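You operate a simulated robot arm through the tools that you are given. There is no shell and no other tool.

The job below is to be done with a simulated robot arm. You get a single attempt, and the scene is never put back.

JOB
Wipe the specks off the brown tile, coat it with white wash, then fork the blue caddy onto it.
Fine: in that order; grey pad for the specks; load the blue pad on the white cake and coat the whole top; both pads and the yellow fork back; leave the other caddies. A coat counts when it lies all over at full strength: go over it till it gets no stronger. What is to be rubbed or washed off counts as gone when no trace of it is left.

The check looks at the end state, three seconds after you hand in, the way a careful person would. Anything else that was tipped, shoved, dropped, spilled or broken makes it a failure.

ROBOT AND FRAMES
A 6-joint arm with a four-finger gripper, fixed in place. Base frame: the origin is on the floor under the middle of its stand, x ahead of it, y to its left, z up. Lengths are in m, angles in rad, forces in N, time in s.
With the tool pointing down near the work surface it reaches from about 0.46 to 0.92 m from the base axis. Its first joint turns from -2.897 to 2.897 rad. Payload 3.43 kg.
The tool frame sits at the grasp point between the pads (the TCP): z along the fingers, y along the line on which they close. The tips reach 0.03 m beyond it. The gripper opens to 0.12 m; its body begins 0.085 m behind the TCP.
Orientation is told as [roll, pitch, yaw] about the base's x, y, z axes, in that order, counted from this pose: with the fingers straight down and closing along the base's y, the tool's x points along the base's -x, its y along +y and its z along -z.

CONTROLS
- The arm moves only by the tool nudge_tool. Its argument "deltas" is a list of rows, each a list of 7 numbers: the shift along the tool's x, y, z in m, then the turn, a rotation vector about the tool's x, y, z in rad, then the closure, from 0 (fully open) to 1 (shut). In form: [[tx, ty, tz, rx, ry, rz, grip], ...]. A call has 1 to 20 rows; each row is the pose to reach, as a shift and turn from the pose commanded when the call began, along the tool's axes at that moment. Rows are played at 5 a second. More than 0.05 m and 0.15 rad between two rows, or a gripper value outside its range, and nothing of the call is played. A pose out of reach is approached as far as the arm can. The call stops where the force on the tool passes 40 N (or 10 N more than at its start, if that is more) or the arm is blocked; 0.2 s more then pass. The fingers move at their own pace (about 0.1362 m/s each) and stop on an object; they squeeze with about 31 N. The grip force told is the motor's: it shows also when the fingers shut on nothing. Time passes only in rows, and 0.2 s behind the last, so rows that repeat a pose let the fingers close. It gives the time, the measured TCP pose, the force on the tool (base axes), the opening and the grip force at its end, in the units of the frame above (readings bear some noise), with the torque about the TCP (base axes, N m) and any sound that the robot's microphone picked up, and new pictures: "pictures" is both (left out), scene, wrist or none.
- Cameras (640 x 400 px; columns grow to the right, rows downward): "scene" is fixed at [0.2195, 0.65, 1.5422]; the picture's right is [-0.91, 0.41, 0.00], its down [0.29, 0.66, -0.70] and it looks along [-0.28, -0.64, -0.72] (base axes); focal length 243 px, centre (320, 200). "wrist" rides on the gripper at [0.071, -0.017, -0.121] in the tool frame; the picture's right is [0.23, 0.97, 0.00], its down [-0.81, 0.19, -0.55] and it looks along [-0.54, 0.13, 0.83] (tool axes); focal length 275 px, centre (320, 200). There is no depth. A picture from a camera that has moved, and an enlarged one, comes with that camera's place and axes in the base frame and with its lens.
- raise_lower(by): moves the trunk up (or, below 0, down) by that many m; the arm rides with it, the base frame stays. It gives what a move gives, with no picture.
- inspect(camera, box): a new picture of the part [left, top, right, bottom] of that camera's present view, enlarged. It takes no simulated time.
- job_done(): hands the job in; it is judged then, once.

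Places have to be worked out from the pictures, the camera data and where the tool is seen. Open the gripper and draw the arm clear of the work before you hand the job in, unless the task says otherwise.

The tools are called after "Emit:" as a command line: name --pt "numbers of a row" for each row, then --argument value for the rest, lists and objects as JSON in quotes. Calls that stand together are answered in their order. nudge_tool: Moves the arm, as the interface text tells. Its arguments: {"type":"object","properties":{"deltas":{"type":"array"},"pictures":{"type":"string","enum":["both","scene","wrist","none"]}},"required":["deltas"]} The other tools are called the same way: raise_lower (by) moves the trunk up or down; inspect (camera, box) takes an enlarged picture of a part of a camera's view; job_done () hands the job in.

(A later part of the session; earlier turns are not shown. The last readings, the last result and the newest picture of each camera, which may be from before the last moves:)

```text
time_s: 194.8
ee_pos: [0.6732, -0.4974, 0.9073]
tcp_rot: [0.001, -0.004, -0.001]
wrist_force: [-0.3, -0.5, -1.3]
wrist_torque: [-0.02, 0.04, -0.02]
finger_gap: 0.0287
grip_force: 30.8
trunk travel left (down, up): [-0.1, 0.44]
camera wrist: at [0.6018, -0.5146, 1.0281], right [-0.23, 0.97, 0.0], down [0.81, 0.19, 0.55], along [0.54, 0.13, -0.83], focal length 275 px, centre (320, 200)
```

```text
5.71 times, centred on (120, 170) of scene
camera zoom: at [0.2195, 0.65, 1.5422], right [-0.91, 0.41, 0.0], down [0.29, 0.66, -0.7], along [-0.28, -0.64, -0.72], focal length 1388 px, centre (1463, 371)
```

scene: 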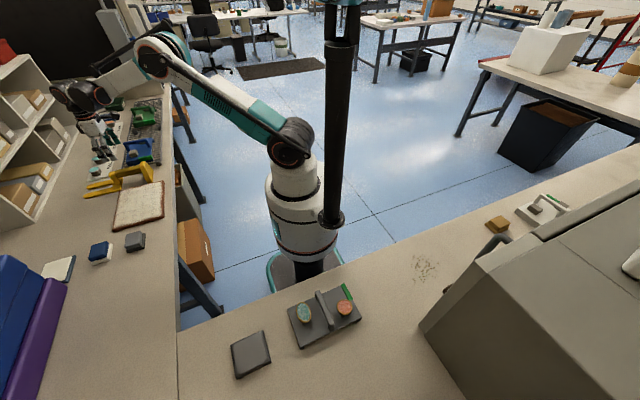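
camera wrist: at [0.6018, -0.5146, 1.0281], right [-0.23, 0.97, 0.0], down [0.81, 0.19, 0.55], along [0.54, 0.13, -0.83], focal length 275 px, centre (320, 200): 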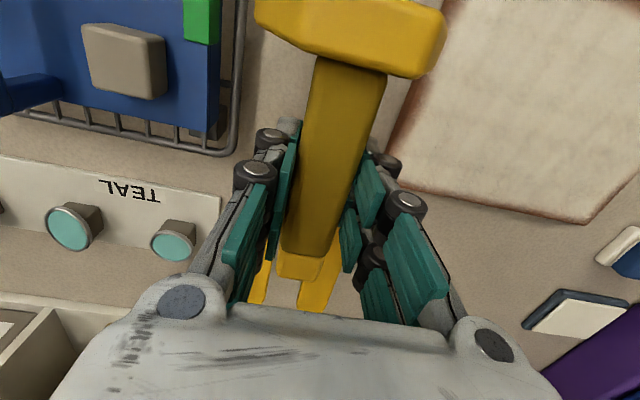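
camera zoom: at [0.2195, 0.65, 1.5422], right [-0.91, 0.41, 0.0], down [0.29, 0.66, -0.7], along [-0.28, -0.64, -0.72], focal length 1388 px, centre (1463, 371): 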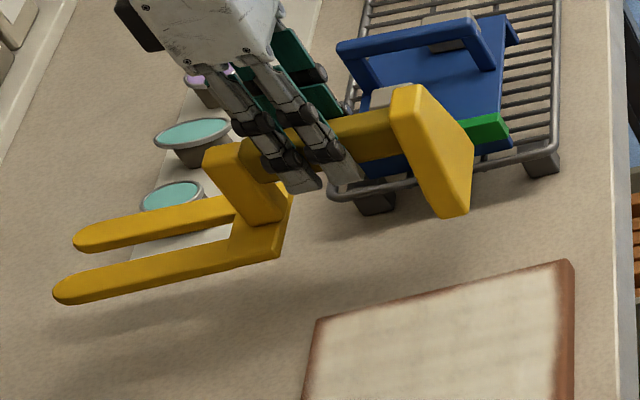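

The fork hangs level. I'll back it off in −x until the tips clear the rack, then slide in −y to align with the caddy's tunnel, staying at this height.

Emit:
nudge_tool --pt "0.04 0 0 0 0 0 1" --pt "0.08 0 0 0 0 0 1" --pt "0.12 0 0 0 0 0 1" --pt "0.16 0 0 0 0 0 1" --pt "0.2 0 0 0 0 0 1" --pt "0.24 0 0 0 0 0 1" --pt "0.28 0 0 0 0 0 1" --pt "0.318 0 0 0 0 0 1" --pt "0.318 -0.04 0 0 0 0 1" --pt "0.318 -0.08 0 0 0 0 1" --pt "0.318 -0.12 0 0 0 0 1" --pt "0.318 -0.16 0 0 0 0 1" --pt "0.318 -0.173 0 0 0 0 1" --pt "0.318 -0.173 0 0 0 0 1" --pictures "both"

Emit:
inspect --camera "scene" --box '[110, 115, 190, 175]'

Emit:
inspect --camera "wrist" --box '[180, 150, 440, 320]'

```text
time_s: 197.8
ee_pos: [0.3539, -0.6696, 0.9068]
tcp_rot: [-0.001, -0.001, 0.0]
wrist_force: [-0.3, -0.3, -1.8]
wrist_torque: [-0.06, 0.0, 0.0]
finger_gap: 0.0291
grip_force: 31.5
trunk travel left (down, up): [-0.1, 0.44]
camera wrist: at [0.283, -0.6878, 1.028], right [-0.23, 0.97, 0.0], down [0.81, 0.19, 0.55], along [0.54, 0.13, -0.83], focal length 275 px, centre (320, 200)
```

scene: 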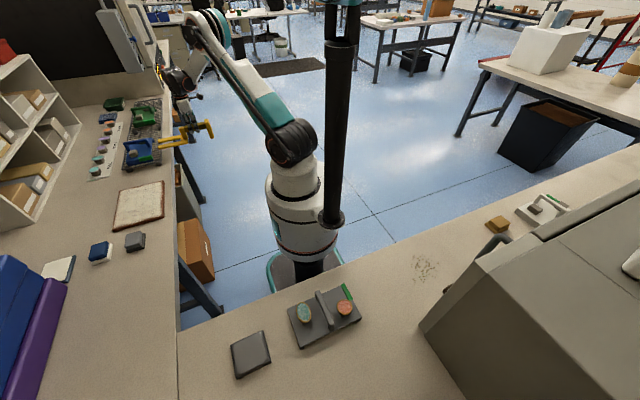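
wrist: 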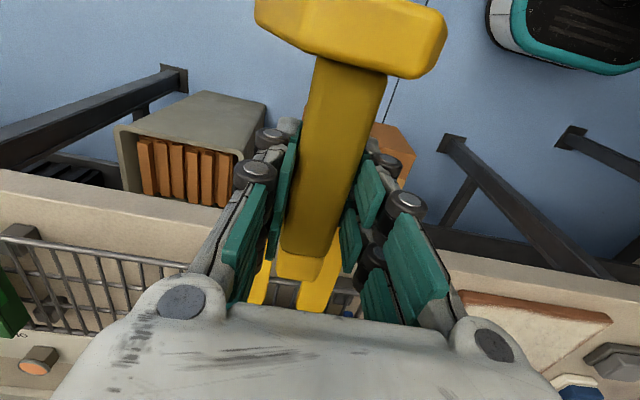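

```text
6.67 times, centred on (150, 145) of scene
camera zoom: at [0.2195, 0.65, 1.5422], right [-0.91, 0.41, 0.0], down [0.29, 0.66, -0.7], along [-0.28, -0.64, -0.72], focal length 1620 px, centre (1453, 567)
```

zoom: 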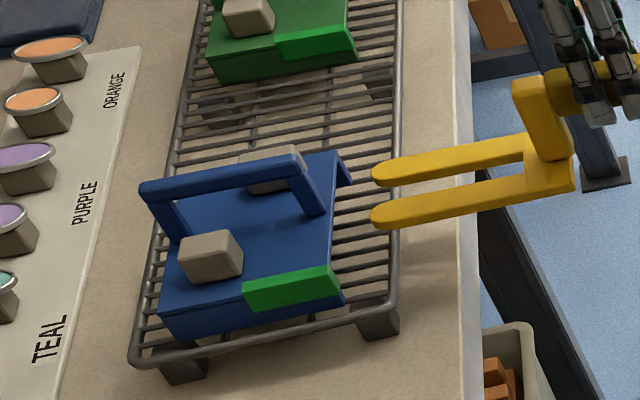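

```text
2.35 times, centred on (310, 235) of wrist
camera zoom: at [0.283, -0.6878, 1.028], right [-0.23, 0.97, 0.0], down [0.81, 0.19, 0.55], along [0.54, 0.13, -0.83], focal length 648 px, centre (344, 118)
```

zoom: 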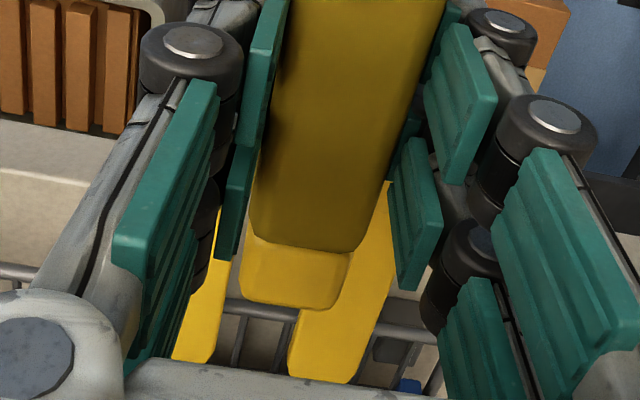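

The tines are aligned with the caddy at y≈−0.6695. I'll lower to the estimated tunnel height (TCP z≈0.880), advance until the tips are just short of the caddy's edge, and check the heights by zooming.

Emit:
nudge_tool --pt "0 0 0.012 0 0 0 1" --pt "0 0 0.025 0 0 0 1" --pt "-0.01 0 0.025 0 0 0 1" --pt "-0.02 0 0.025 0 0 0 1" --pt "-0.02 0 0.025 0 0 0 1" --pictures "none"

Emit:
inspect --camera "scene" --box '[138, 128, 170, 168]'

Emit:
inspect --camera "scene" --box '[144, 136, 164, 158]'

Emit:
inspect --camera "wrist" --box '[220, 210, 400, 320]'

```text
time_s: 199.0
ee_pos: [0.3762, -0.6703, 0.8816]
tcp_rot: [-0.001, -0.002, 0.0]
wrist_force: [0.2, -0.4, -0.9]
wrist_torque: [-0.04, 0.02, -0.03]
finger_gap: 0.0291
grip_force: 30.3
trunk travel left (down, up): [-0.1, 0.44]
```

```text
10.00 times, centred on (154, 148) of scene
camera zoom: at [0.2195, 0.65, 1.5422], right [-0.91, 0.41, 0.0], down [0.29, 0.66, -0.7], along [-0.28, -0.64, -0.72], focal length 2430 px, centre (1980, 720)
```

zoom: 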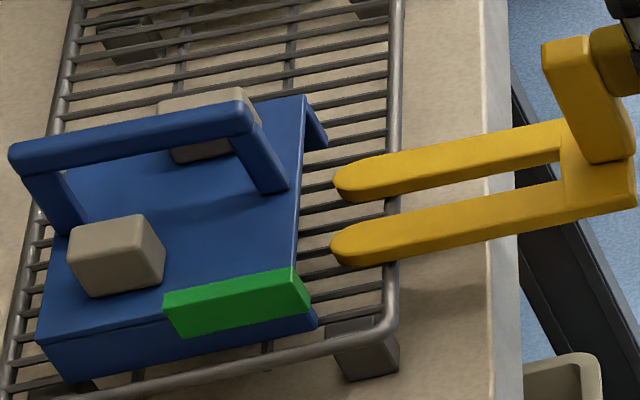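

```text
16.00 times, centred on (154, 147) of scene
camera zoom: at [0.2195, 0.65, 1.5422], right [-0.91, 0.41, 0.0], down [0.29, 0.66, -0.7], along [-0.28, -0.64, -0.72], focal length 3887 px, centre (2976, 1048)
```

zoom: 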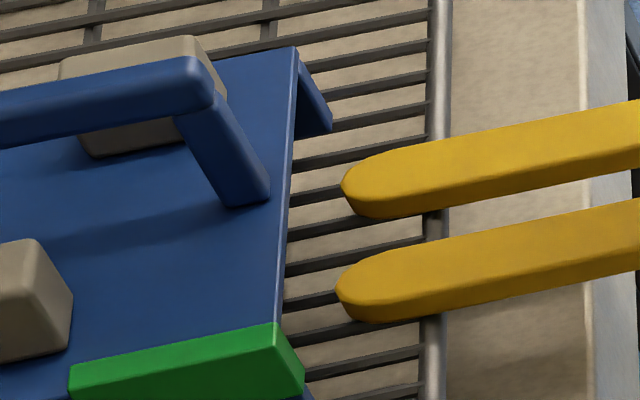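

```text
3.56 times, centred on (310, 265) of wrist
camera zoom: at [0.3048, -0.6874, 1.0032], right [-0.23, 0.97, 0.0], down [0.81, 0.19, 0.55], along [0.54, 0.13, -0.83], focal length 979 px, centre (356, -31)
```

zoom: 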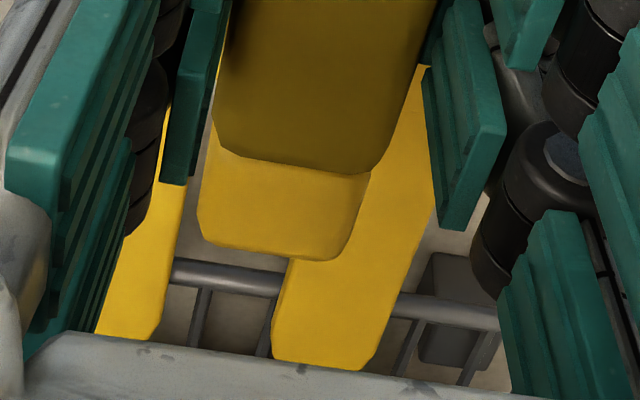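

The tines are neatly centred on the plate's edge. To calibrate the height precisely, I'll lower in small steps until the tines just feather the rack's front rail (watching the torque), and then raise 4–5 mm from there.

Emit:
nudge_tool --pt "0 0 0.002 0 0 0 1" --pt "0 0 0.0035 0 0 0 1" --pictures "none"

Emit:
nudge_tool --pt "0 0 0.0005 0 0 0 1" --pt "0 0 0.001 0 0 0 1" --pictures "none"

```text
time_s: 199.6
ee_pos: [0.3756, -0.67, 0.8791]
tcp_rot: [-0.001, -0.002, -0.001]
wrist_force: [-3.4, 0.5, 6.2]
wrist_torque: [0.0, -1.05, -0.08]
finger_gap: 0.029
grip_force: 31.4
trunk travel left (down, up): [-0.1, 0.44]
```

```text
time_s: 200.2
ee_pos: [0.3752, -0.6692, 0.8767]
tcp_rot: [0.001, -0.001, 0.0]
wrist_force: [-2.0, -0.4, 4.7]
wrist_torque: [-0.08, -1.05, -0.19]
finger_gap: 0.0292
grip_force: 31.0
trunk travel left (down, up): [-0.1, 0.44]
```

Contact was already reached (torque −1.05 N·m), so the rail is higher than I estimated. I'll raise in small steps and see when the torque vanishes.

Emit:
nudge_tool --pt "0 0 -0.001 0 0 0 1" --pt "0 0 -0.002 0 0 0 1" --pictures "none"

```text
time_s: 200.8
ee_pos: [0.3743, -0.6702, 0.8773]
tcp_rot: [0.0, -0.001, 0.003]
wrist_force: [0.1, -0.9, -1.8]
wrist_torque: [0.01, 0.01, 0.01]
finger_gap: 0.0291
grip_force: 30.9
trunk travel left (down, up): [-0.1, 0.44]
```

Emit:
inspect --camera "wrist" --box '[220, 210, 400, 320]'

Emit:
inspect --camera "scene" --box '[138, 128, 170, 168]'

Emit:
inspect --camera "scene" --box '[144, 136, 164, 158]'

Emit:
inspect --camera "wrist" --box '[220, 0, 460, 150]'

```text
3.56 times, centred on (310, 265) of wrist
camera zoom: at [0.3041, -0.6877, 0.9986], right [-0.23, 0.97, 0.0], down [0.81, 0.19, 0.55], along [0.54, 0.13, -0.83], focal length 979 px, centre (356, -31)
```

zoom: 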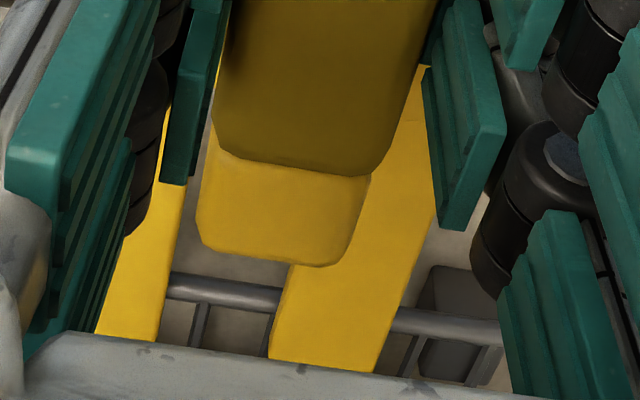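

```text
10.00 times, centred on (154, 148) of scene
camera zoom: at [0.2195, 0.65, 1.5422], right [-0.91, 0.41, 0.0], down [0.29, 0.66, -0.7], along [-0.28, -0.64, -0.72], focal length 2430 px, centre (1980, 720)
```

zoom: 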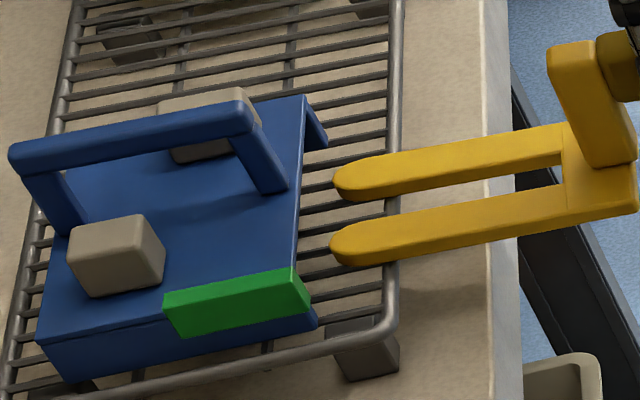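

```text
16.00 times, centred on (154, 147) of scene
camera zoom: at [0.2195, 0.65, 1.5422], right [-0.91, 0.41, 0.0], down [0.29, 0.66, -0.7], along [-0.28, -0.64, -0.72], focal length 3887 px, centre (2976, 1048)
```

zoom: 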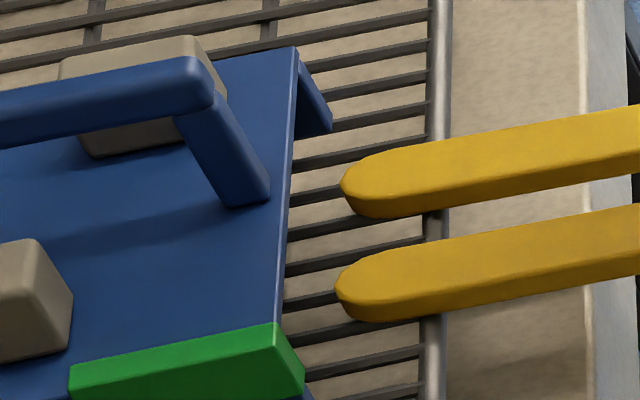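

```text
2.67 times, centred on (340, 75) of wrist
camera zoom: at [0.3041, -0.6877, 0.9986], right [-0.23, 0.97, 0.0], down [0.81, 0.19, 0.55], along [0.54, 0.13, -0.83], focal length 734 px, centre (267, 533)
```

zoom: 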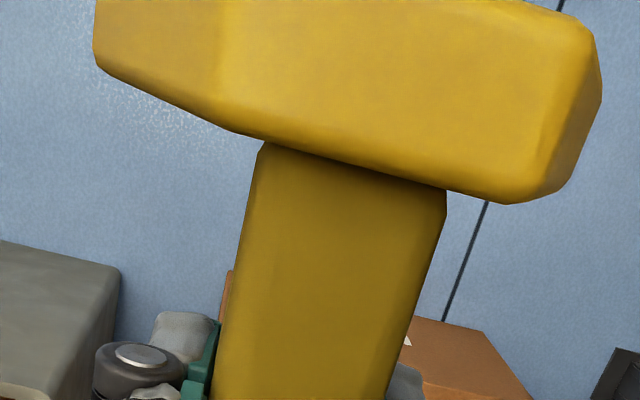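

The fork has pitched about 0.029 rad tip-up in the grip, which also tells me the rail lies right at the tine bottoms when TCP z≈0.8815. I'll raise to TCP z≈0.8855 and tilt the tool by 0.029 rad so that the fork is level again.

Emit:
nudge_tool --pt "0 0 -0.004 0 0 0 1" --pt "0 0 -0.0065 0 0.015 0 1" --pt "0 0 -0.0065 0 0.029 -0.002 1" --pt "0 0 -0.0065 0 0.029 -0.002 1" --pictures "none"

Emit:
inspect --camera "scene" --box '[138, 128, 170, 168]'

Emit:
inspect --camera "scene" --box '[144, 136, 164, 158]'

```text
time_s: 201.8
ee_pos: [0.3748, -0.6718, 0.8839]
tcp_rot: [0.002, 0.027, 0.003]
wrist_force: [0.1, 0.7, -2.1]
wrist_torque: [-0.01, 0.04, 0.03]
finger_gap: 0.0289
grip_force: 30.6
trunk travel left (down, up): [-0.1, 0.44]
```

```text
10.00 times, centred on (154, 148) of scene
camera zoom: at [0.2195, 0.65, 1.5422], right [-0.91, 0.41, 0.0], down [0.29, 0.66, -0.7], along [-0.28, -0.64, -0.72], focal length 2430 px, centre (1980, 720)
```

zoom: 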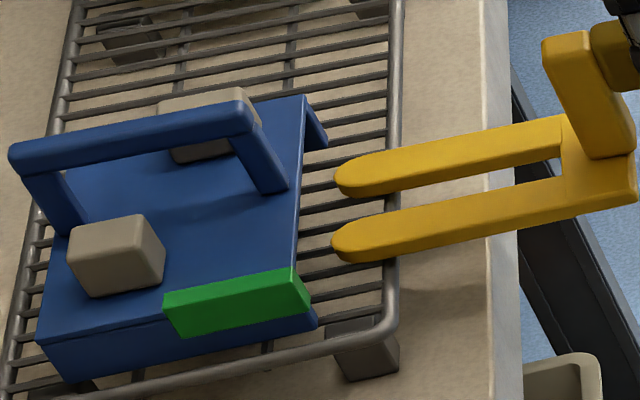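

```text
16.00 times, centred on (154, 147) of scene
camera zoom: at [0.2195, 0.65, 1.5422], right [-0.91, 0.41, 0.0], down [0.29, 0.66, -0.7], along [-0.28, -0.64, -0.72], focal length 3887 px, centre (2976, 1048)
```

zoom: 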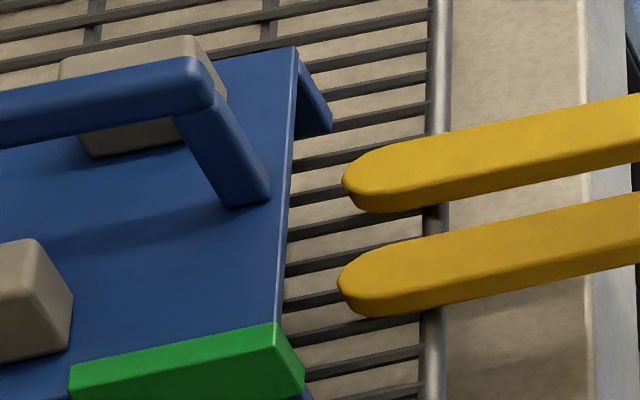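

The fork is level and about 4 mm above the rail. I'll advance slowly (compensating for the tool tilt) so that the tips go 8–10 mm under the plate, and check.

Emit:
nudge_tool --pt "-0.006 0.002 -0.0002 0 0 0 1" --pt "-0.012 0.002 -0.0003 0 0 0 1" --pt "-0.018 0.002 -0.0005 0 0 0 1" --pt "-0.024 0.002 -0.0007 0 0 0 1" --pictures "none"

Emit:
inspect --camera "scene" --box '[144, 136, 164, 158]'

Emit:
inspect --camera "scene" --box '[138, 128, 170, 168]'

```text
time_s: 202.8
ee_pos: [0.4006, -0.6695, 0.8829]
tcp_rot: [0.002, 0.028, 0.004]
wrist_force: [-0.4, -0.9, -0.8]
wrist_torque: [-0.01, 0.02, 0.0]
finger_gap: 0.0291
grip_force: 31.0
trunk travel left (down, up): [-0.1, 0.44]
```

```text
16.00 times, centred on (154, 147) of scene
camera zoom: at [0.2195, 0.65, 1.5422], right [-0.91, 0.41, 0.0], down [0.29, 0.66, -0.7], along [-0.28, -0.64, -0.72], focal length 3887 px, centre (2976, 1048)
```

zoom: 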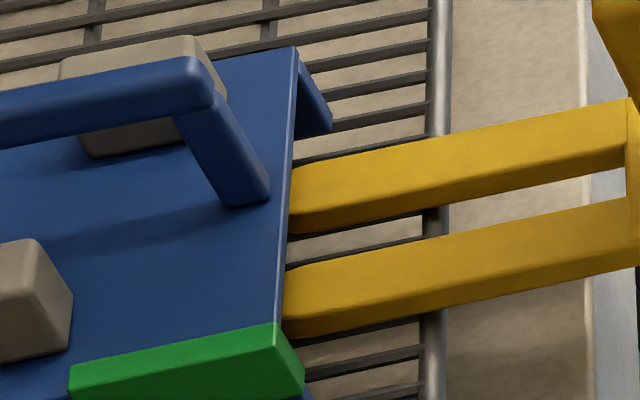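

```text
10.00 times, centred on (154, 148) of scene
camera zoom: at [0.2195, 0.65, 1.5422], right [-0.91, 0.41, 0.0], down [0.29, 0.66, -0.7], along [-0.28, -0.64, -0.72], focal length 2430 px, centre (1980, 720)
```

zoom: 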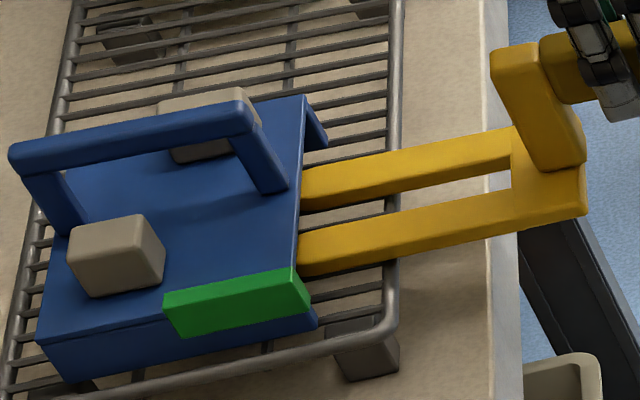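

The tips slid under the plate with no force, and they are centred between the legs. I'll continue inserting another 0.107 m in small steps.

Emit:
nudge_tool --pt "-0.01 0 -0.0003 0 0 0 1" --pt "-0.02 0 -0.0006 0 0 0 1" --pt "-0.03 0 -0.0009 0 0 0 1" --pt "-0.04 0 -0.0012 0 0 0 1" --pt "-0.05 0 -0.0015 0 0 0 1" --pt "-0.06 0 -0.0018 0 0 0 1" --pictures "none"

Emit:
inspect --camera "scene" --box '[130, 124, 170, 168]'

```text
time_s: 204.2
ee_pos: [0.4619, -0.6695, 0.8844]
tcp_rot: [0.001, 0.025, 0.002]
wrist_force: [-1.0, -0.4, -0.4]
wrist_torque: [-0.03, -0.01, 0.0]
finger_gap: 0.0291
grip_force: 30.9
trunk travel left (down, up): [-0.1, 0.44]
```

```text
9.09 times, centred on (150, 146) of scene
camera zoom: at [0.2195, 0.65, 1.5422], right [-0.91, 0.41, 0.0], down [0.29, 0.66, -0.7], along [-0.28, -0.64, -0.72], focal length 2209 px, centre (1866, 691)
```

zoom: 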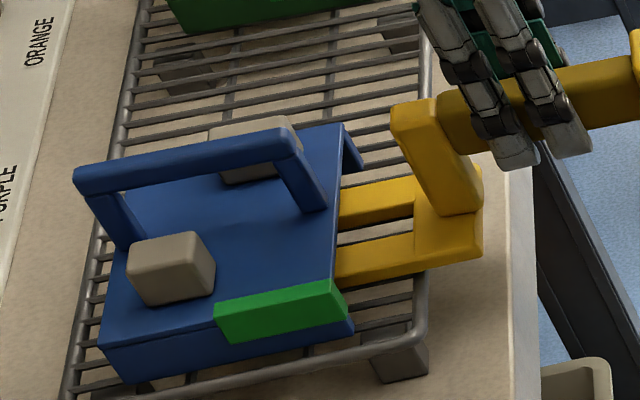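

Still no contact. From the picture about 4 cm remain before the post meets the plate, so I'll advance 3.5 cm more.

Emit:
nudge_tool --pt "-0.01 0 -0.0003 0 0 0 1" --pt "-0.02 0 -0.0006 0 0 0 1" --pt "-0.029 0 -0.0008 0 0 0 1" --pt "-0.035 0 -0.001 0 0 0 1" --pictures "both"

Emit:
inspect --camera "scene" --box '[130, 124, 170, 168]'

```text
time_s: 205.2
ee_pos: [0.495, -0.6678, 0.8853]
tcp_rot: [0.002, 0.028, 0.003]
wrist_force: [0.4, 0.1, -2.0]
wrist_torque: [-0.03, 0.0, -0.01]
finger_gap: 0.0292
grip_force: 30.7
trunk travel left (down, up): [-0.1, 0.44]
camera wrist: at [0.4275, -0.6858, 1.0074], right [-0.23, 0.97, 0.01], down [0.83, 0.19, 0.53], along [0.51, 0.13, -0.85], focal length 275 px, centre (320, 200)
```

scene: 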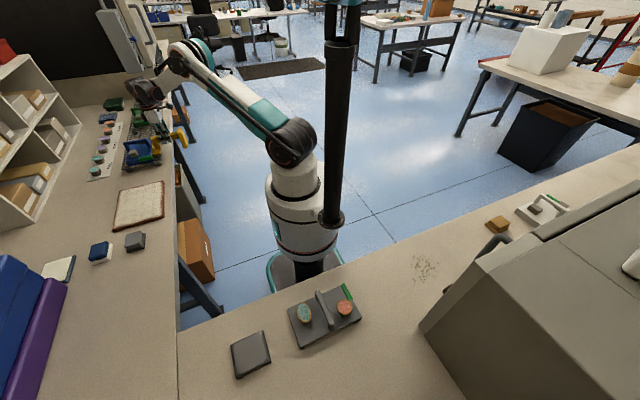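
wrist: 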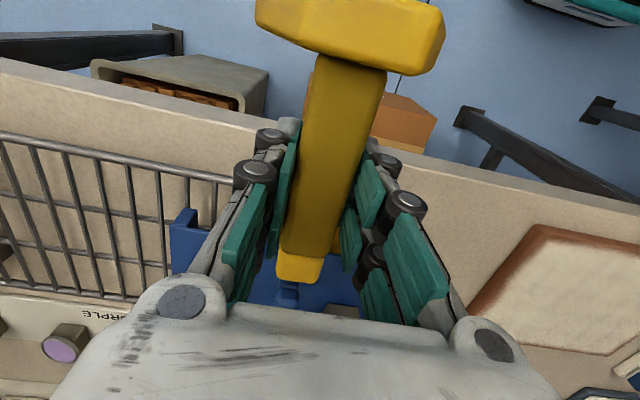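

```text
9.09 times, centred on (150, 146) of scene
camera zoom: at [0.2195, 0.65, 1.5422], right [-0.91, 0.41, 0.0], down [0.29, 0.66, -0.7], along [-0.28, -0.64, -0.72], focal length 2209 px, centre (1866, 691)
```

zoom: 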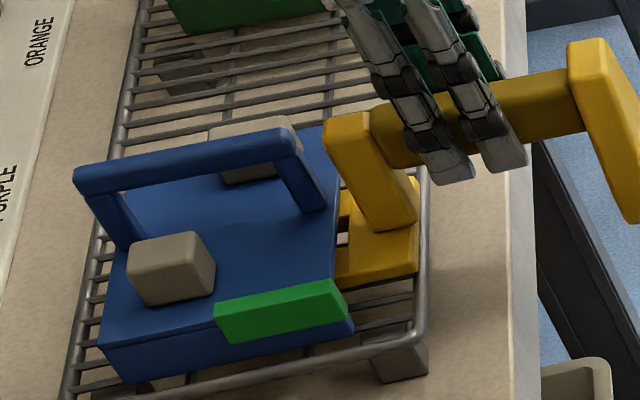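

Insertion is nearly complete with a small gap left to the post. I'll go 5 mm further and then begin lifting in small steps, watching the weight and torque.

Emit:
nudge_tool --pt "-0.003 0 -0.0001 0 0 0 1" --pt "-0.005 0 -0.0002 0 0 0 1" --pt "-0.005 0 -0.0017 0 0 0 1" --pt "-0.005 0 -0.0032 0 0 0 1" --pictures "none"

```text
time_s: 206.2
ee_pos: [0.5008, -0.6694, 0.8886]
tcp_rot: [-0.001, 0.029, 0.005]
wrist_force: [-0.4, -0.3, -2.2]
wrist_torque: [-0.01, 0.02, 0.04]
finger_gap: 0.0292
grip_force: 31.1
trunk travel left (down, up): [-0.1, 0.44]
```

Emit:
nudge_tool --pt "0 0 -0.0008 0 0 0 1" --pt "0 0 -0.0016 0 0 0 1" --pictures "none"

```text
time_s: 206.8
ee_pos: [0.4986, -0.6696, 0.8904]
tcp_rot: [0.002, 0.027, 0.002]
wrist_force: [-1.0, 0.6, -1.2]
wrist_torque: [0.01, -0.01, -0.03]
finger_gap: 0.0294
grip_force: 31.2
trunk travel left (down, up): [-0.1, 0.44]
```

Emit:
nudge_tool --pt "0 0 -0.0008 0 0 0 1" --pt "0.0001 0 -0.0016 0 0 0 1" --pictures "none"

```text
time_s: 207.4
ee_pos: [0.5, -0.6681, 0.8904]
tcp_rot: [0.0, 0.029, 0.004]
wrist_force: [-0.4, -0.3, -2.0]
wrist_torque: [0.02, 0.03, 0.0]
finger_gap: 0.0289
grip_force: 31.2
trunk travel left (down, up): [-0.1, 0.44]
```

Emit:
nudge_tool --pt "0 0 -0.0008 0 0 0 1" --pt "0.0001 0 -0.0016 0 0 0 1" --pictures "none"

```text
time_s: 208.0
ee_pos: [0.4987, -0.6684, 0.8932]
tcp_rot: [0.0, 0.028, 0.004]
wrist_force: [-0.9, -0.3, -1.4]
wrist_torque: [-0.02, 0.02, 0.02]
finger_gap: 0.0294
grip_force: 31.1
trunk travel left (down, up): [-0.1, 0.44]
```

Emit:
nudge_tool --pt "0 0 -0.0008 0 0 0 1" --pt "0.0001 0 -0.0016 0 0 0 1" --pictures "none"

Emit:
inspect --camera "scene" --box '[130, 124, 170, 168]'

```text
time_s: 208.6
ee_pos: [0.4989, -0.668, 0.8934]
tcp_rot: [0.003, 0.029, 0.002]
wrist_force: [-0.6, -0.4, -1.3]
wrist_torque: [-0.01, 0.0, -0.02]
finger_gap: 0.0291
grip_force: 31.0
trunk travel left (down, up): [-0.1, 0.44]
```

```text
9.09 times, centred on (150, 146) of scene
camera zoom: at [0.2195, 0.65, 1.5422], right [-0.91, 0.41, 0.0], down [0.29, 0.66, -0.7], along [-0.28, -0.64, -0.72], focal length 2209 px, centre (1866, 691)
```

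zoom: 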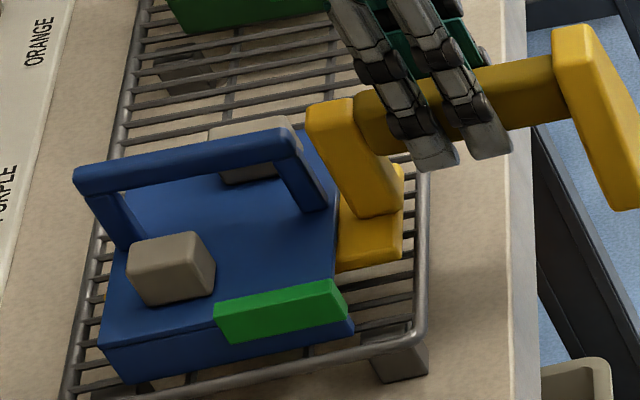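

Emit:
nudge_tool --pt "0 0 -0.0008 0 0 0 1" --pt "0.0001 0 -0.0016 0 0 0 1" --pt "0.0001 0 -0.0024 0 0 0 1" --pictures "none"

```text
time_s: 209.4
ee_pos: [0.4996, -0.6674, 0.8975]
tcp_rot: [0.002, 0.026, 0.005]
wrist_force: [0.3, 0.7, -3.9]
wrist_torque: [0.02, 0.18, 0.0]
finger_gap: 0.0288
grip_force: 31.2
trunk travel left (down, up): [-0.1, 0.44]
```

Contact with the plate is beginning (torque 0.18 N·m). I'll continue gently.

Emit:
nudge_tool --pt "0 0 -0.0006 0 0 0 1" --pt "0.0001 0 -0.0012 0 0 0 1" --pictures "none"

Emit:
inspect --camera "scene" --box '[130, 124, 170, 168]'

```text
time_s: 210.0
ee_pos: [0.4999, -0.6674, 0.8982]
tcp_rot: [0.003, 0.028, 0.004]
wrist_force: [0.0, -0.8, -3.0]
wrist_torque: [0.01, 0.2, -0.03]
finger_gap: 0.029
grip_force: 31.4
trunk travel left (down, up): [-0.1, 0.44]
```

```text
9.09 times, centred on (150, 146) of scene
camera zoom: at [0.2195, 0.65, 1.5422], right [-0.91, 0.41, 0.0], down [0.29, 0.66, -0.7], along [-0.28, -0.64, -0.72], focal length 2209 px, centre (1866, 691)
```

zoom: 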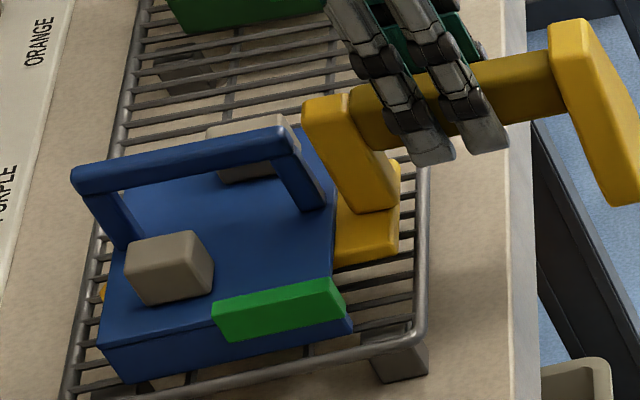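

The caddy is light (about 0.15 kg) and is now resting on the tines. I'll lift 2.5 cm slowly and check.

Emit:
nudge_tool --pt "0.0002 0 -0.006 0 0 0 1" --pt "0.0004 0 -0.012 0 0 0 1" --pt "0.0006 0 -0.019 0 0 0 1" --pt "0.0007 0 -0.025 0 0 0 1" --pt "0.0007 0 -0.025 0 0 0 1" --pictures "none"

Emit:
inspect --camera "scene" --box '[130, 124, 170, 168]'

Emit:
inspect --camera "scene" --box '[110, 110, 190, 180]'

```text
time_s: 211.2
ee_pos: [0.4997, -0.6667, 0.9226]
tcp_rot: [0.001, 0.026, 0.003]
wrist_force: [0.8, 0.0, -3.2]
wrist_torque: [0.0, 0.2, 0.01]
finger_gap: 0.0291
grip_force: 30.6
trunk travel left (down, up): [-0.1, 0.44]
```

```text
9.09 times, centred on (150, 146) of scene
camera zoom: at [0.2195, 0.65, 1.5422], right [-0.91, 0.41, 0.0], down [0.29, 0.66, -0.7], along [-0.28, -0.64, -0.72], focal length 2209 px, centre (1866, 691)
```

zoom: 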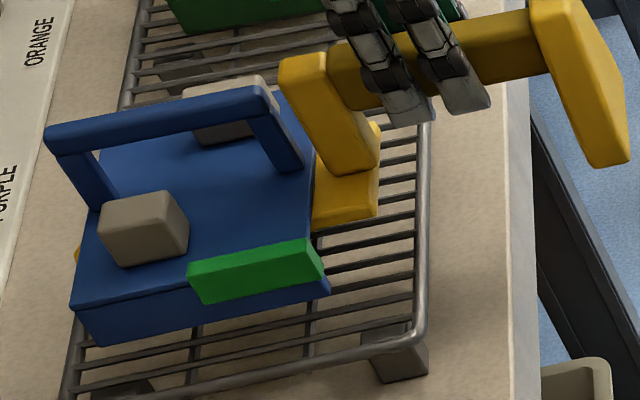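

```text
5.71 times, centred on (150, 145) of scene
camera zoom: at [0.2195, 0.65, 1.5422], right [-0.91, 0.41, 0.0], down [0.29, 0.66, -0.7], along [-0.28, -0.64, -0.72], focal length 1388 px, centre (1291, 514)
```

zoom: 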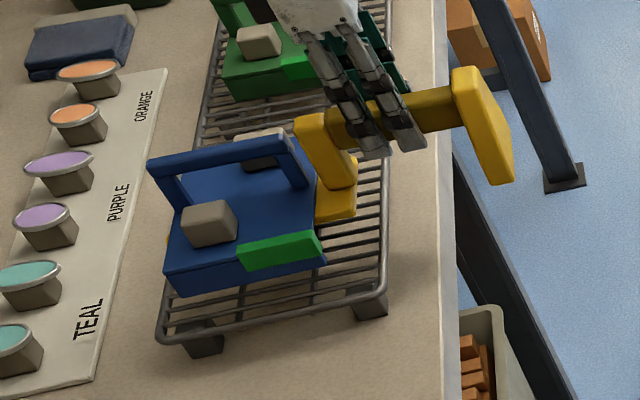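

The caddy is up and steady. I'll carry it slowly in +y to above the tile's centre.

Emit:
nudge_tool --pt "0 0.012 -0.003 0 0 0 1" --pt "0 0.035 -0.006 0 0 0 1" --pt "0 0.065 -0.01 0 0 0 1" --pt "0 0.095 -0.012 0 0 0 1" --pt "0.001 0.125 -0.012 0 0 0 1" --pt "0.001 0.155 -0.012 0 0 0 1" --pt "0.002 0.185 -0.012 0 0 0 1" --pt "0.002 0.215 -0.012 0 0 0 1" --pt "0.003 0.245 -0.012 0 0 0 1" --pt "0.003 0.275 -0.012 0 0 0 1" --pt "0.004 0.305 -0.012 0 0 0 1" --pt "0.004 0.33 -0.012 0 0 0 1" --pt "0.004 0.348 -0.012 0 0 0 1" --pt "0.004 0.357 -0.012 0 0 0 1" --pt "0.004 0.357 -0.012 0 0 0 1" --pictures "both"

Emit:
inspect --camera "scene" --box '[96, 150, 192, 230]'

```text
time_s: 214.4
ee_pos: [0.4972, -0.3109, 0.9349]
tcp_rot: [0.0, 0.028, 0.004]
wrist_force: [0.1, 0.0, -3.7]
wrist_torque: [0.01, 0.22, -0.03]
finger_gap: 0.0293
grip_force: 31.0
trunk travel left (down, up): [-0.1, 0.44]
camera wrist: at [0.4288, -0.3277, 1.0579], right [-0.23, 0.97, 0.01], down [0.83, 0.19, 0.53], along [0.51, 0.13, -0.85], focal length 275 px, centre (320, 200)
```

scene: 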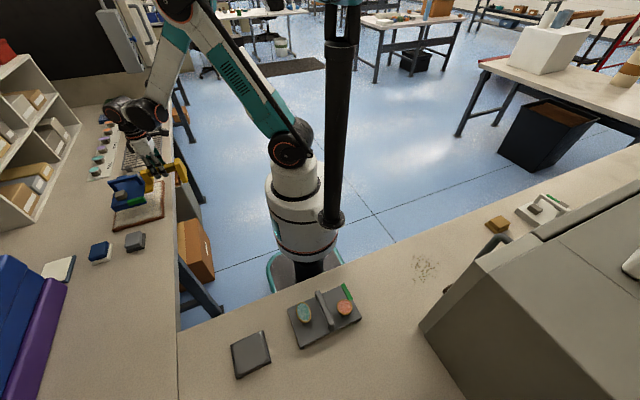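
wrist: 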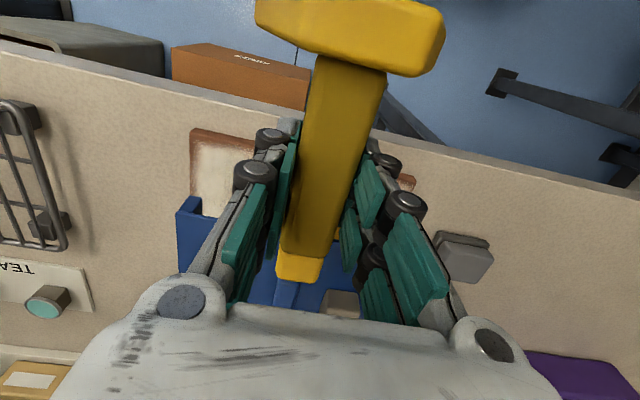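

```text
5.00 times, centred on (144, 190) of scene
camera zoom: at [0.2195, 0.65, 1.5422], right [-0.91, 0.41, 0.0], down [0.29, 0.66, -0.7], along [-0.28, -0.64, -0.72], focal length 1215 px, centre (1200, 250)
```

zoom: 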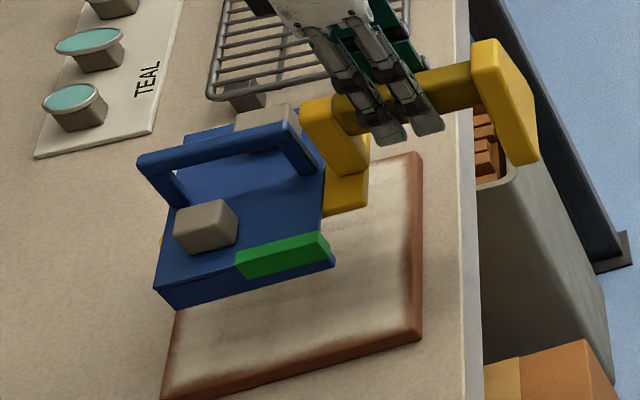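

The caddy is above the tile. The image suggests shifting about 8 mm towards −x to centre it. I'll lower 3.5 cm with that shift and check the margins.

Emit:
nudge_tool --pt "0.004 0 0.008 0 0 0 1" --pt "0.007 0 0.018 0 0 0 1" --pt "0.007 0 0.028 0 0 0 1" --pt "0.007 0 0.035 0 0 0 1" --pt "0.007 0 0.035 0 0 0 1" --pictures "wrist"

Emit:
inspect --camera "scene" --box '[104, 160, 168, 226]'

Emit:
inspect --camera "wrist" --box '[140, 90, 500, 320]'

```text
time_s: 215.6
ee_pos: [0.4853, -0.3107, 0.9]
tcp_rot: [-0.001, 0.027, 0.003]
wrist_force: [-0.3, -0.7, -3.8]
wrist_torque: [0.0, 0.21, -0.01]
finger_gap: 0.0288
grip_force: 30.8
trunk travel left (down, up): [-0.1, 0.44]
camera wrist: at [0.4181, -0.3282, 1.0238], right [-0.23, 0.97, 0.01], down [0.83, 0.19, 0.53], along [0.51, 0.13, -0.85], focal length 275 px, centre (320, 200)
```

wrist: 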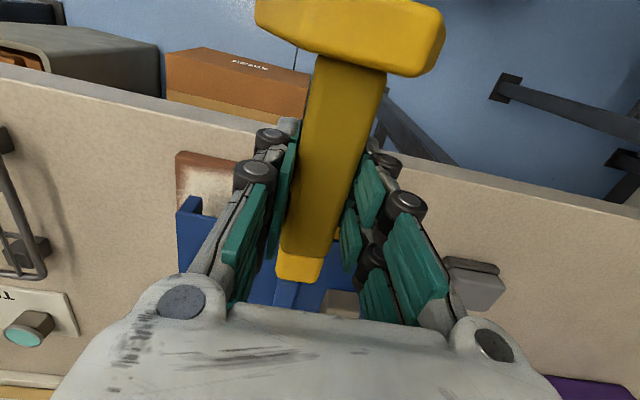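

```text
6.06 times, centred on (136, 193) of scene
camera zoom: at [0.2195, 0.65, 1.5422], right [-0.91, 0.41, 0.0], down [0.29, 0.66, -0.7], along [-0.28, -0.64, -0.72], focal length 1472 px, centre (1435, 242)
```

zoom: 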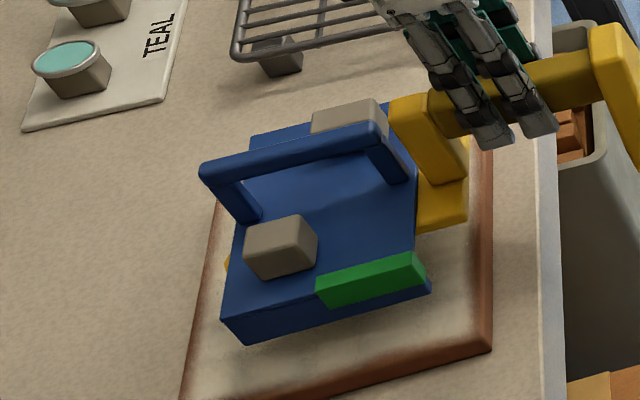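

```text
1.74 times, centred on (320, 205) of wrist
camera zoom: at [0.4181, -0.3282, 1.0238], right [-0.23, 0.97, 0.01], down [0.83, 0.19, 0.53], along [0.51, 0.13, -0.85], focal length 479 px, centre (320, 191)
```

zoom: 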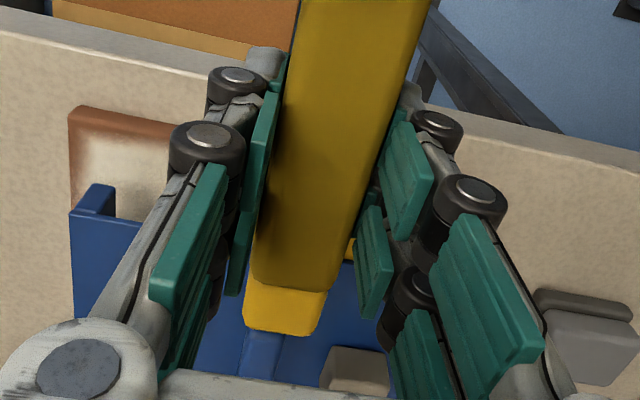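

The margins are roughly 24 mm (−x), 34 mm (+x) and 15–20 mm in y. I'll shift +4 mm in x and +2 mm in y, lower another 16 mm, and then feel for the tile.

Emit:
nudge_tool --pt "-0.002 0.001 0.005 0 0 0 1" --pt "-0.004 0.002 0.01 0 0 0 1" --pt "-0.0045 0.002 0.016 0 0 0 1" --pt "-0.0045 0.002 0.016 0 0 0 1" --pictures "none"

Emit:
inspect --camera "scene" --box '[104, 160, 168, 226]'

```text
time_s: 216.6
ee_pos: [0.4897, -0.3087, 0.8839]
tcp_rot: [-0.001, 0.026, 0.004]
wrist_force: [-0.3, 0.4, -3.7]
wrist_torque: [0.02, 0.19, 0.01]
finger_gap: 0.0292
grip_force: 30.8
trunk travel left (down, up): [-0.1, 0.44]
```

```text
6.06 times, centred on (136, 193) of scene
camera zoom: at [0.2195, 0.65, 1.5422], right [-0.91, 0.41, 0.0], down [0.29, 0.66, -0.7], along [-0.28, -0.64, -0.72], focal length 1472 px, centre (1435, 242)
```

zoom: 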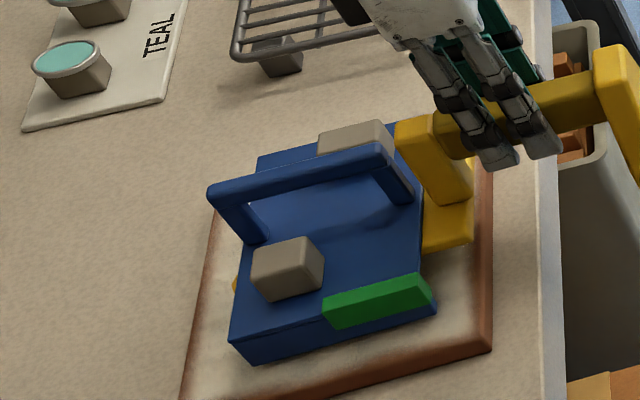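

It hovers about 4 mm above the tile, with margins of about 39 mm (+x) and 26 mm (−x), and y balanced. I'll shift another 6 mm in +x and lower in small steps until the weight transfers.

Emit:
nudge_tool --pt "-0.003 0 -0.0001 0 0 0 1" --pt "-0.006 0 -0.0002 0 0 0 1" --pt "-0.006 0 0.0012 0 0 0 1" --pt "-0.006 0 0.0025 0 0 0 1" --pictures "none"

```text
time_s: 217.6
ee_pos: [0.4973, -0.3094, 0.881]
tcp_rot: [0.0, 0.027, 0.004]
wrist_force: [-0.3, -0.1, -2.8]
wrist_torque: [0.02, 0.23, -0.02]
finger_gap: 0.0289
grip_force: 30.7
trunk travel left (down, up): [-0.1, 0.44]
```

Emit:
nudge_tool --pt "0 0 0.001 0 0 0 1" --pt "0 0 0.002 0 0 0 1" --pictures "none"

```text
time_s: 218.2
ee_pos: [0.4955, -0.3088, 0.8787]
tcp_rot: [0.001, 0.026, 0.003]
wrist_force: [0.0, -0.6, -1.4]
wrist_torque: [-0.07, 0.0, 0.01]
finger_gap: 0.029
grip_force: 30.9
trunk travel left (down, up): [-0.1, 0.44]
```

The weight has transferred to the tile. I'll lower the tines 6 mm away from the plate and check that the caddy stands still.

Emit:
nudge_tool --pt "0 0 0.002 0 0 0 1" --pt "-0.0001 0 0.004 0 0 0 1" --pt "-0.0002 0 0.006 0 0 0 1" --pt "-0.0002 0 0.006 0 0 0 1" --pictures "both"

Emit:
inspect --camera "scene" --box '[104, 160, 168, 226]'

Emit:
inspect --camera "scene" --box '[136, 175, 166, 215]'

```text
time_s: 219.2
ee_pos: [0.4963, -0.3084, 0.8721]
tcp_rot: [-0.001, 0.027, 0.004]
wrist_force: [-0.8, -0.4, -2.5]
wrist_torque: [-0.02, 0.03, -0.01]
finger_gap: 0.0291
grip_force: 31.1
trunk travel left (down, up): [-0.1, 0.44]
camera wrist: at [0.4299, -0.3256, 0.9965], right [-0.23, 0.97, 0.01], down [0.83, 0.19, 0.53], along [0.51, 0.13, -0.85], focal length 275 px, centre (320, 200)
```

scene: 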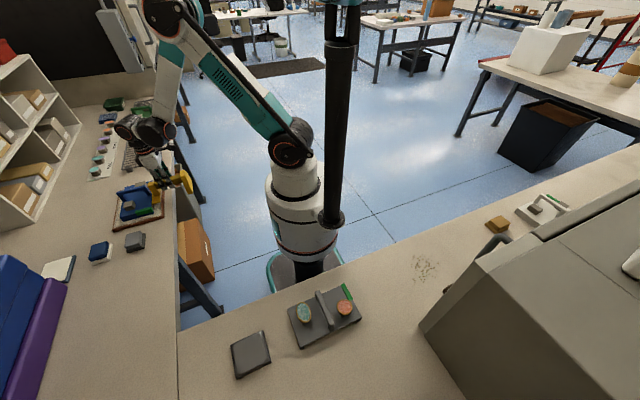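
wrist: 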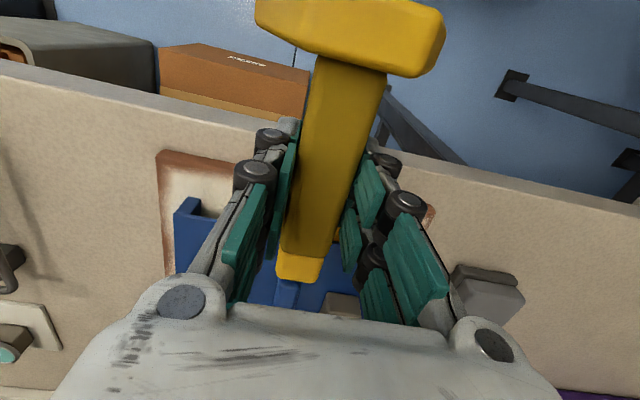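

```text
6.06 times, centred on (136, 193) of scene
camera zoom: at [0.2195, 0.65, 1.5422], right [-0.91, 0.41, 0.0], down [0.29, 0.66, -0.7], along [-0.28, -0.64, -0.72], focal length 1472 px, centre (1435, 242)
```

zoom: 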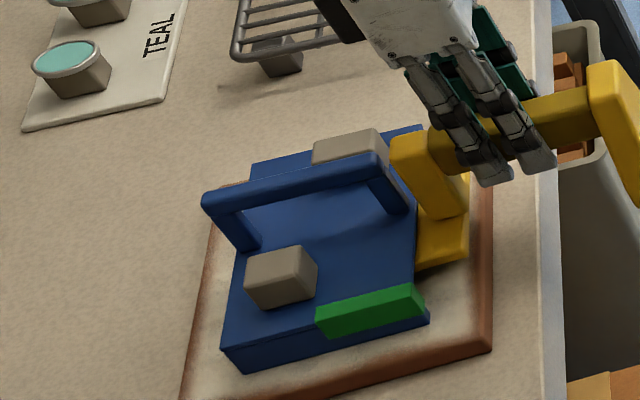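

```text
10.00 times, centred on (151, 195) of scene
camera zoom: at [0.2195, 0.65, 1.5422], right [-0.91, 0.41, 0.0], down [0.29, 0.66, -0.7], along [-0.28, -0.64, -0.72], focal length 2430 px, centre (2010, 250)
```

zoom: 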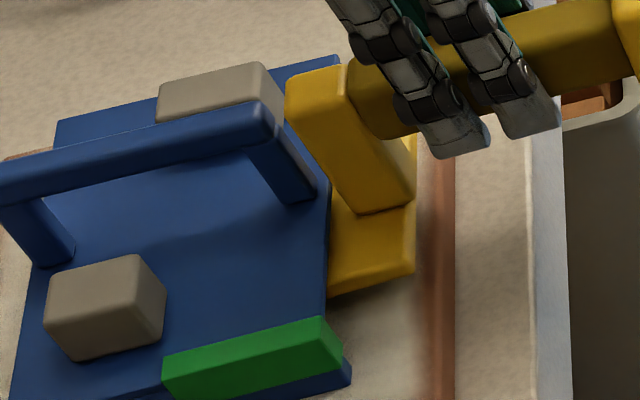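

The caddy stands fully on the tile with 15–34 mm margins. I'll withdraw the fork straight in −x, with a check partway.

Emit:
nudge_tool --pt "0.008 0 0.0002 0 0 0 1" --pt "0.018 0 0.0005 0 0 0 1" --pt "0.03 0 0.0009 0 0 0 1" --pt "0.042 0 0.0012 0 0 0 1" --pt "0.054 0 0.0016 0 0 0 1" --pictures "none"

Emit:
inspect --camera "scene" --box '[110, 160, 180, 226]'

```text
time_s: 220.4
ee_pos: [0.4423, -0.309, 0.873]
tcp_rot: [-0.002, 0.027, 0.003]
wrist_force: [-0.1, 0.2, -0.5]
wrist_torque: [0.0, 0.01, 0.01]
finger_gap: 0.0289
grip_force: 31.0
trunk travel left (down, up): [-0.1, 0.44]
```

```text
6.06 times, centred on (145, 193) of scene
camera zoom: at [0.2195, 0.65, 1.5422], right [-0.91, 0.41, 0.0], down [0.29, 0.66, -0.7], along [-0.28, -0.64, -0.72], focal length 1472 px, centre (1381, 242)
```

zoom: 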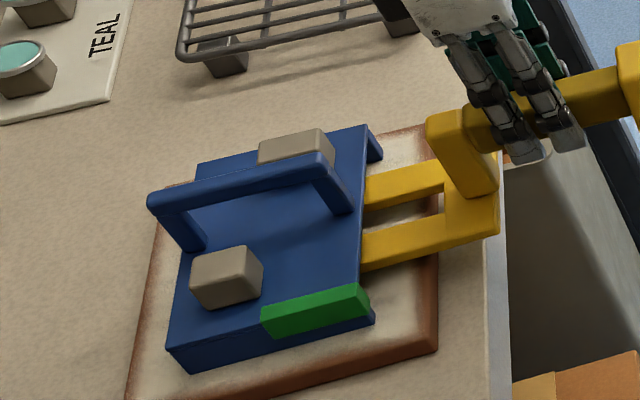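

The fork withdraws freely and the caddy is unmoved. I'll continue another 8 cm.

Emit:
nudge_tool --pt "0.015 0 0.0004 0 0 0 1" --pt "0.03 0 0.0009 0 0 0 1" --pt "0.045 0 0.0013 0 0 0 1" --pt "0.06 0 0.0017 0 0 0 1" --pt "0.075 0 0.0021 0 0 0 1" --pt "0.08 0 0.0023 0 0 0 1" --pictures "none"

Emit:
inspect --camera "scene" --box '[110, 160, 180, 226]'

```text
time_s: 221.8
ee_pos: [0.363, -0.3093, 0.8731]
tcp_rot: [0.0, 0.027, 0.004]
wrist_force: [-0.3, -0.2, -3.4]
wrist_torque: [-0.02, -0.01, -0.04]
finger_gap: 0.029
grip_force: 30.6
trunk travel left (down, up): [-0.1, 0.44]
```

```text
6.06 times, centred on (145, 193) of scene
camera zoom: at [0.2195, 0.65, 1.5422], right [-0.91, 0.41, 0.0], down [0.29, 0.66, -0.7], along [-0.28, -0.64, -0.72], focal length 1472 px, centre (1381, 242)
```

zoom: 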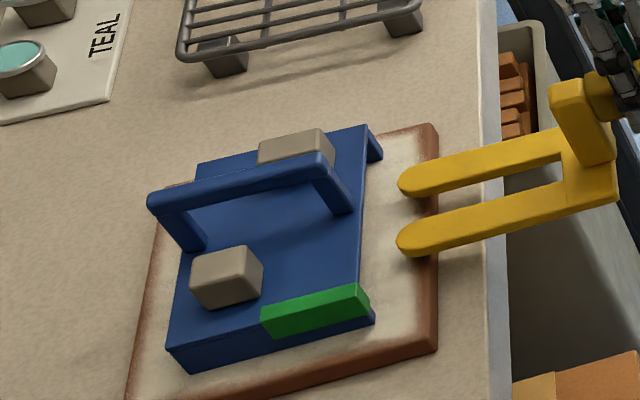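

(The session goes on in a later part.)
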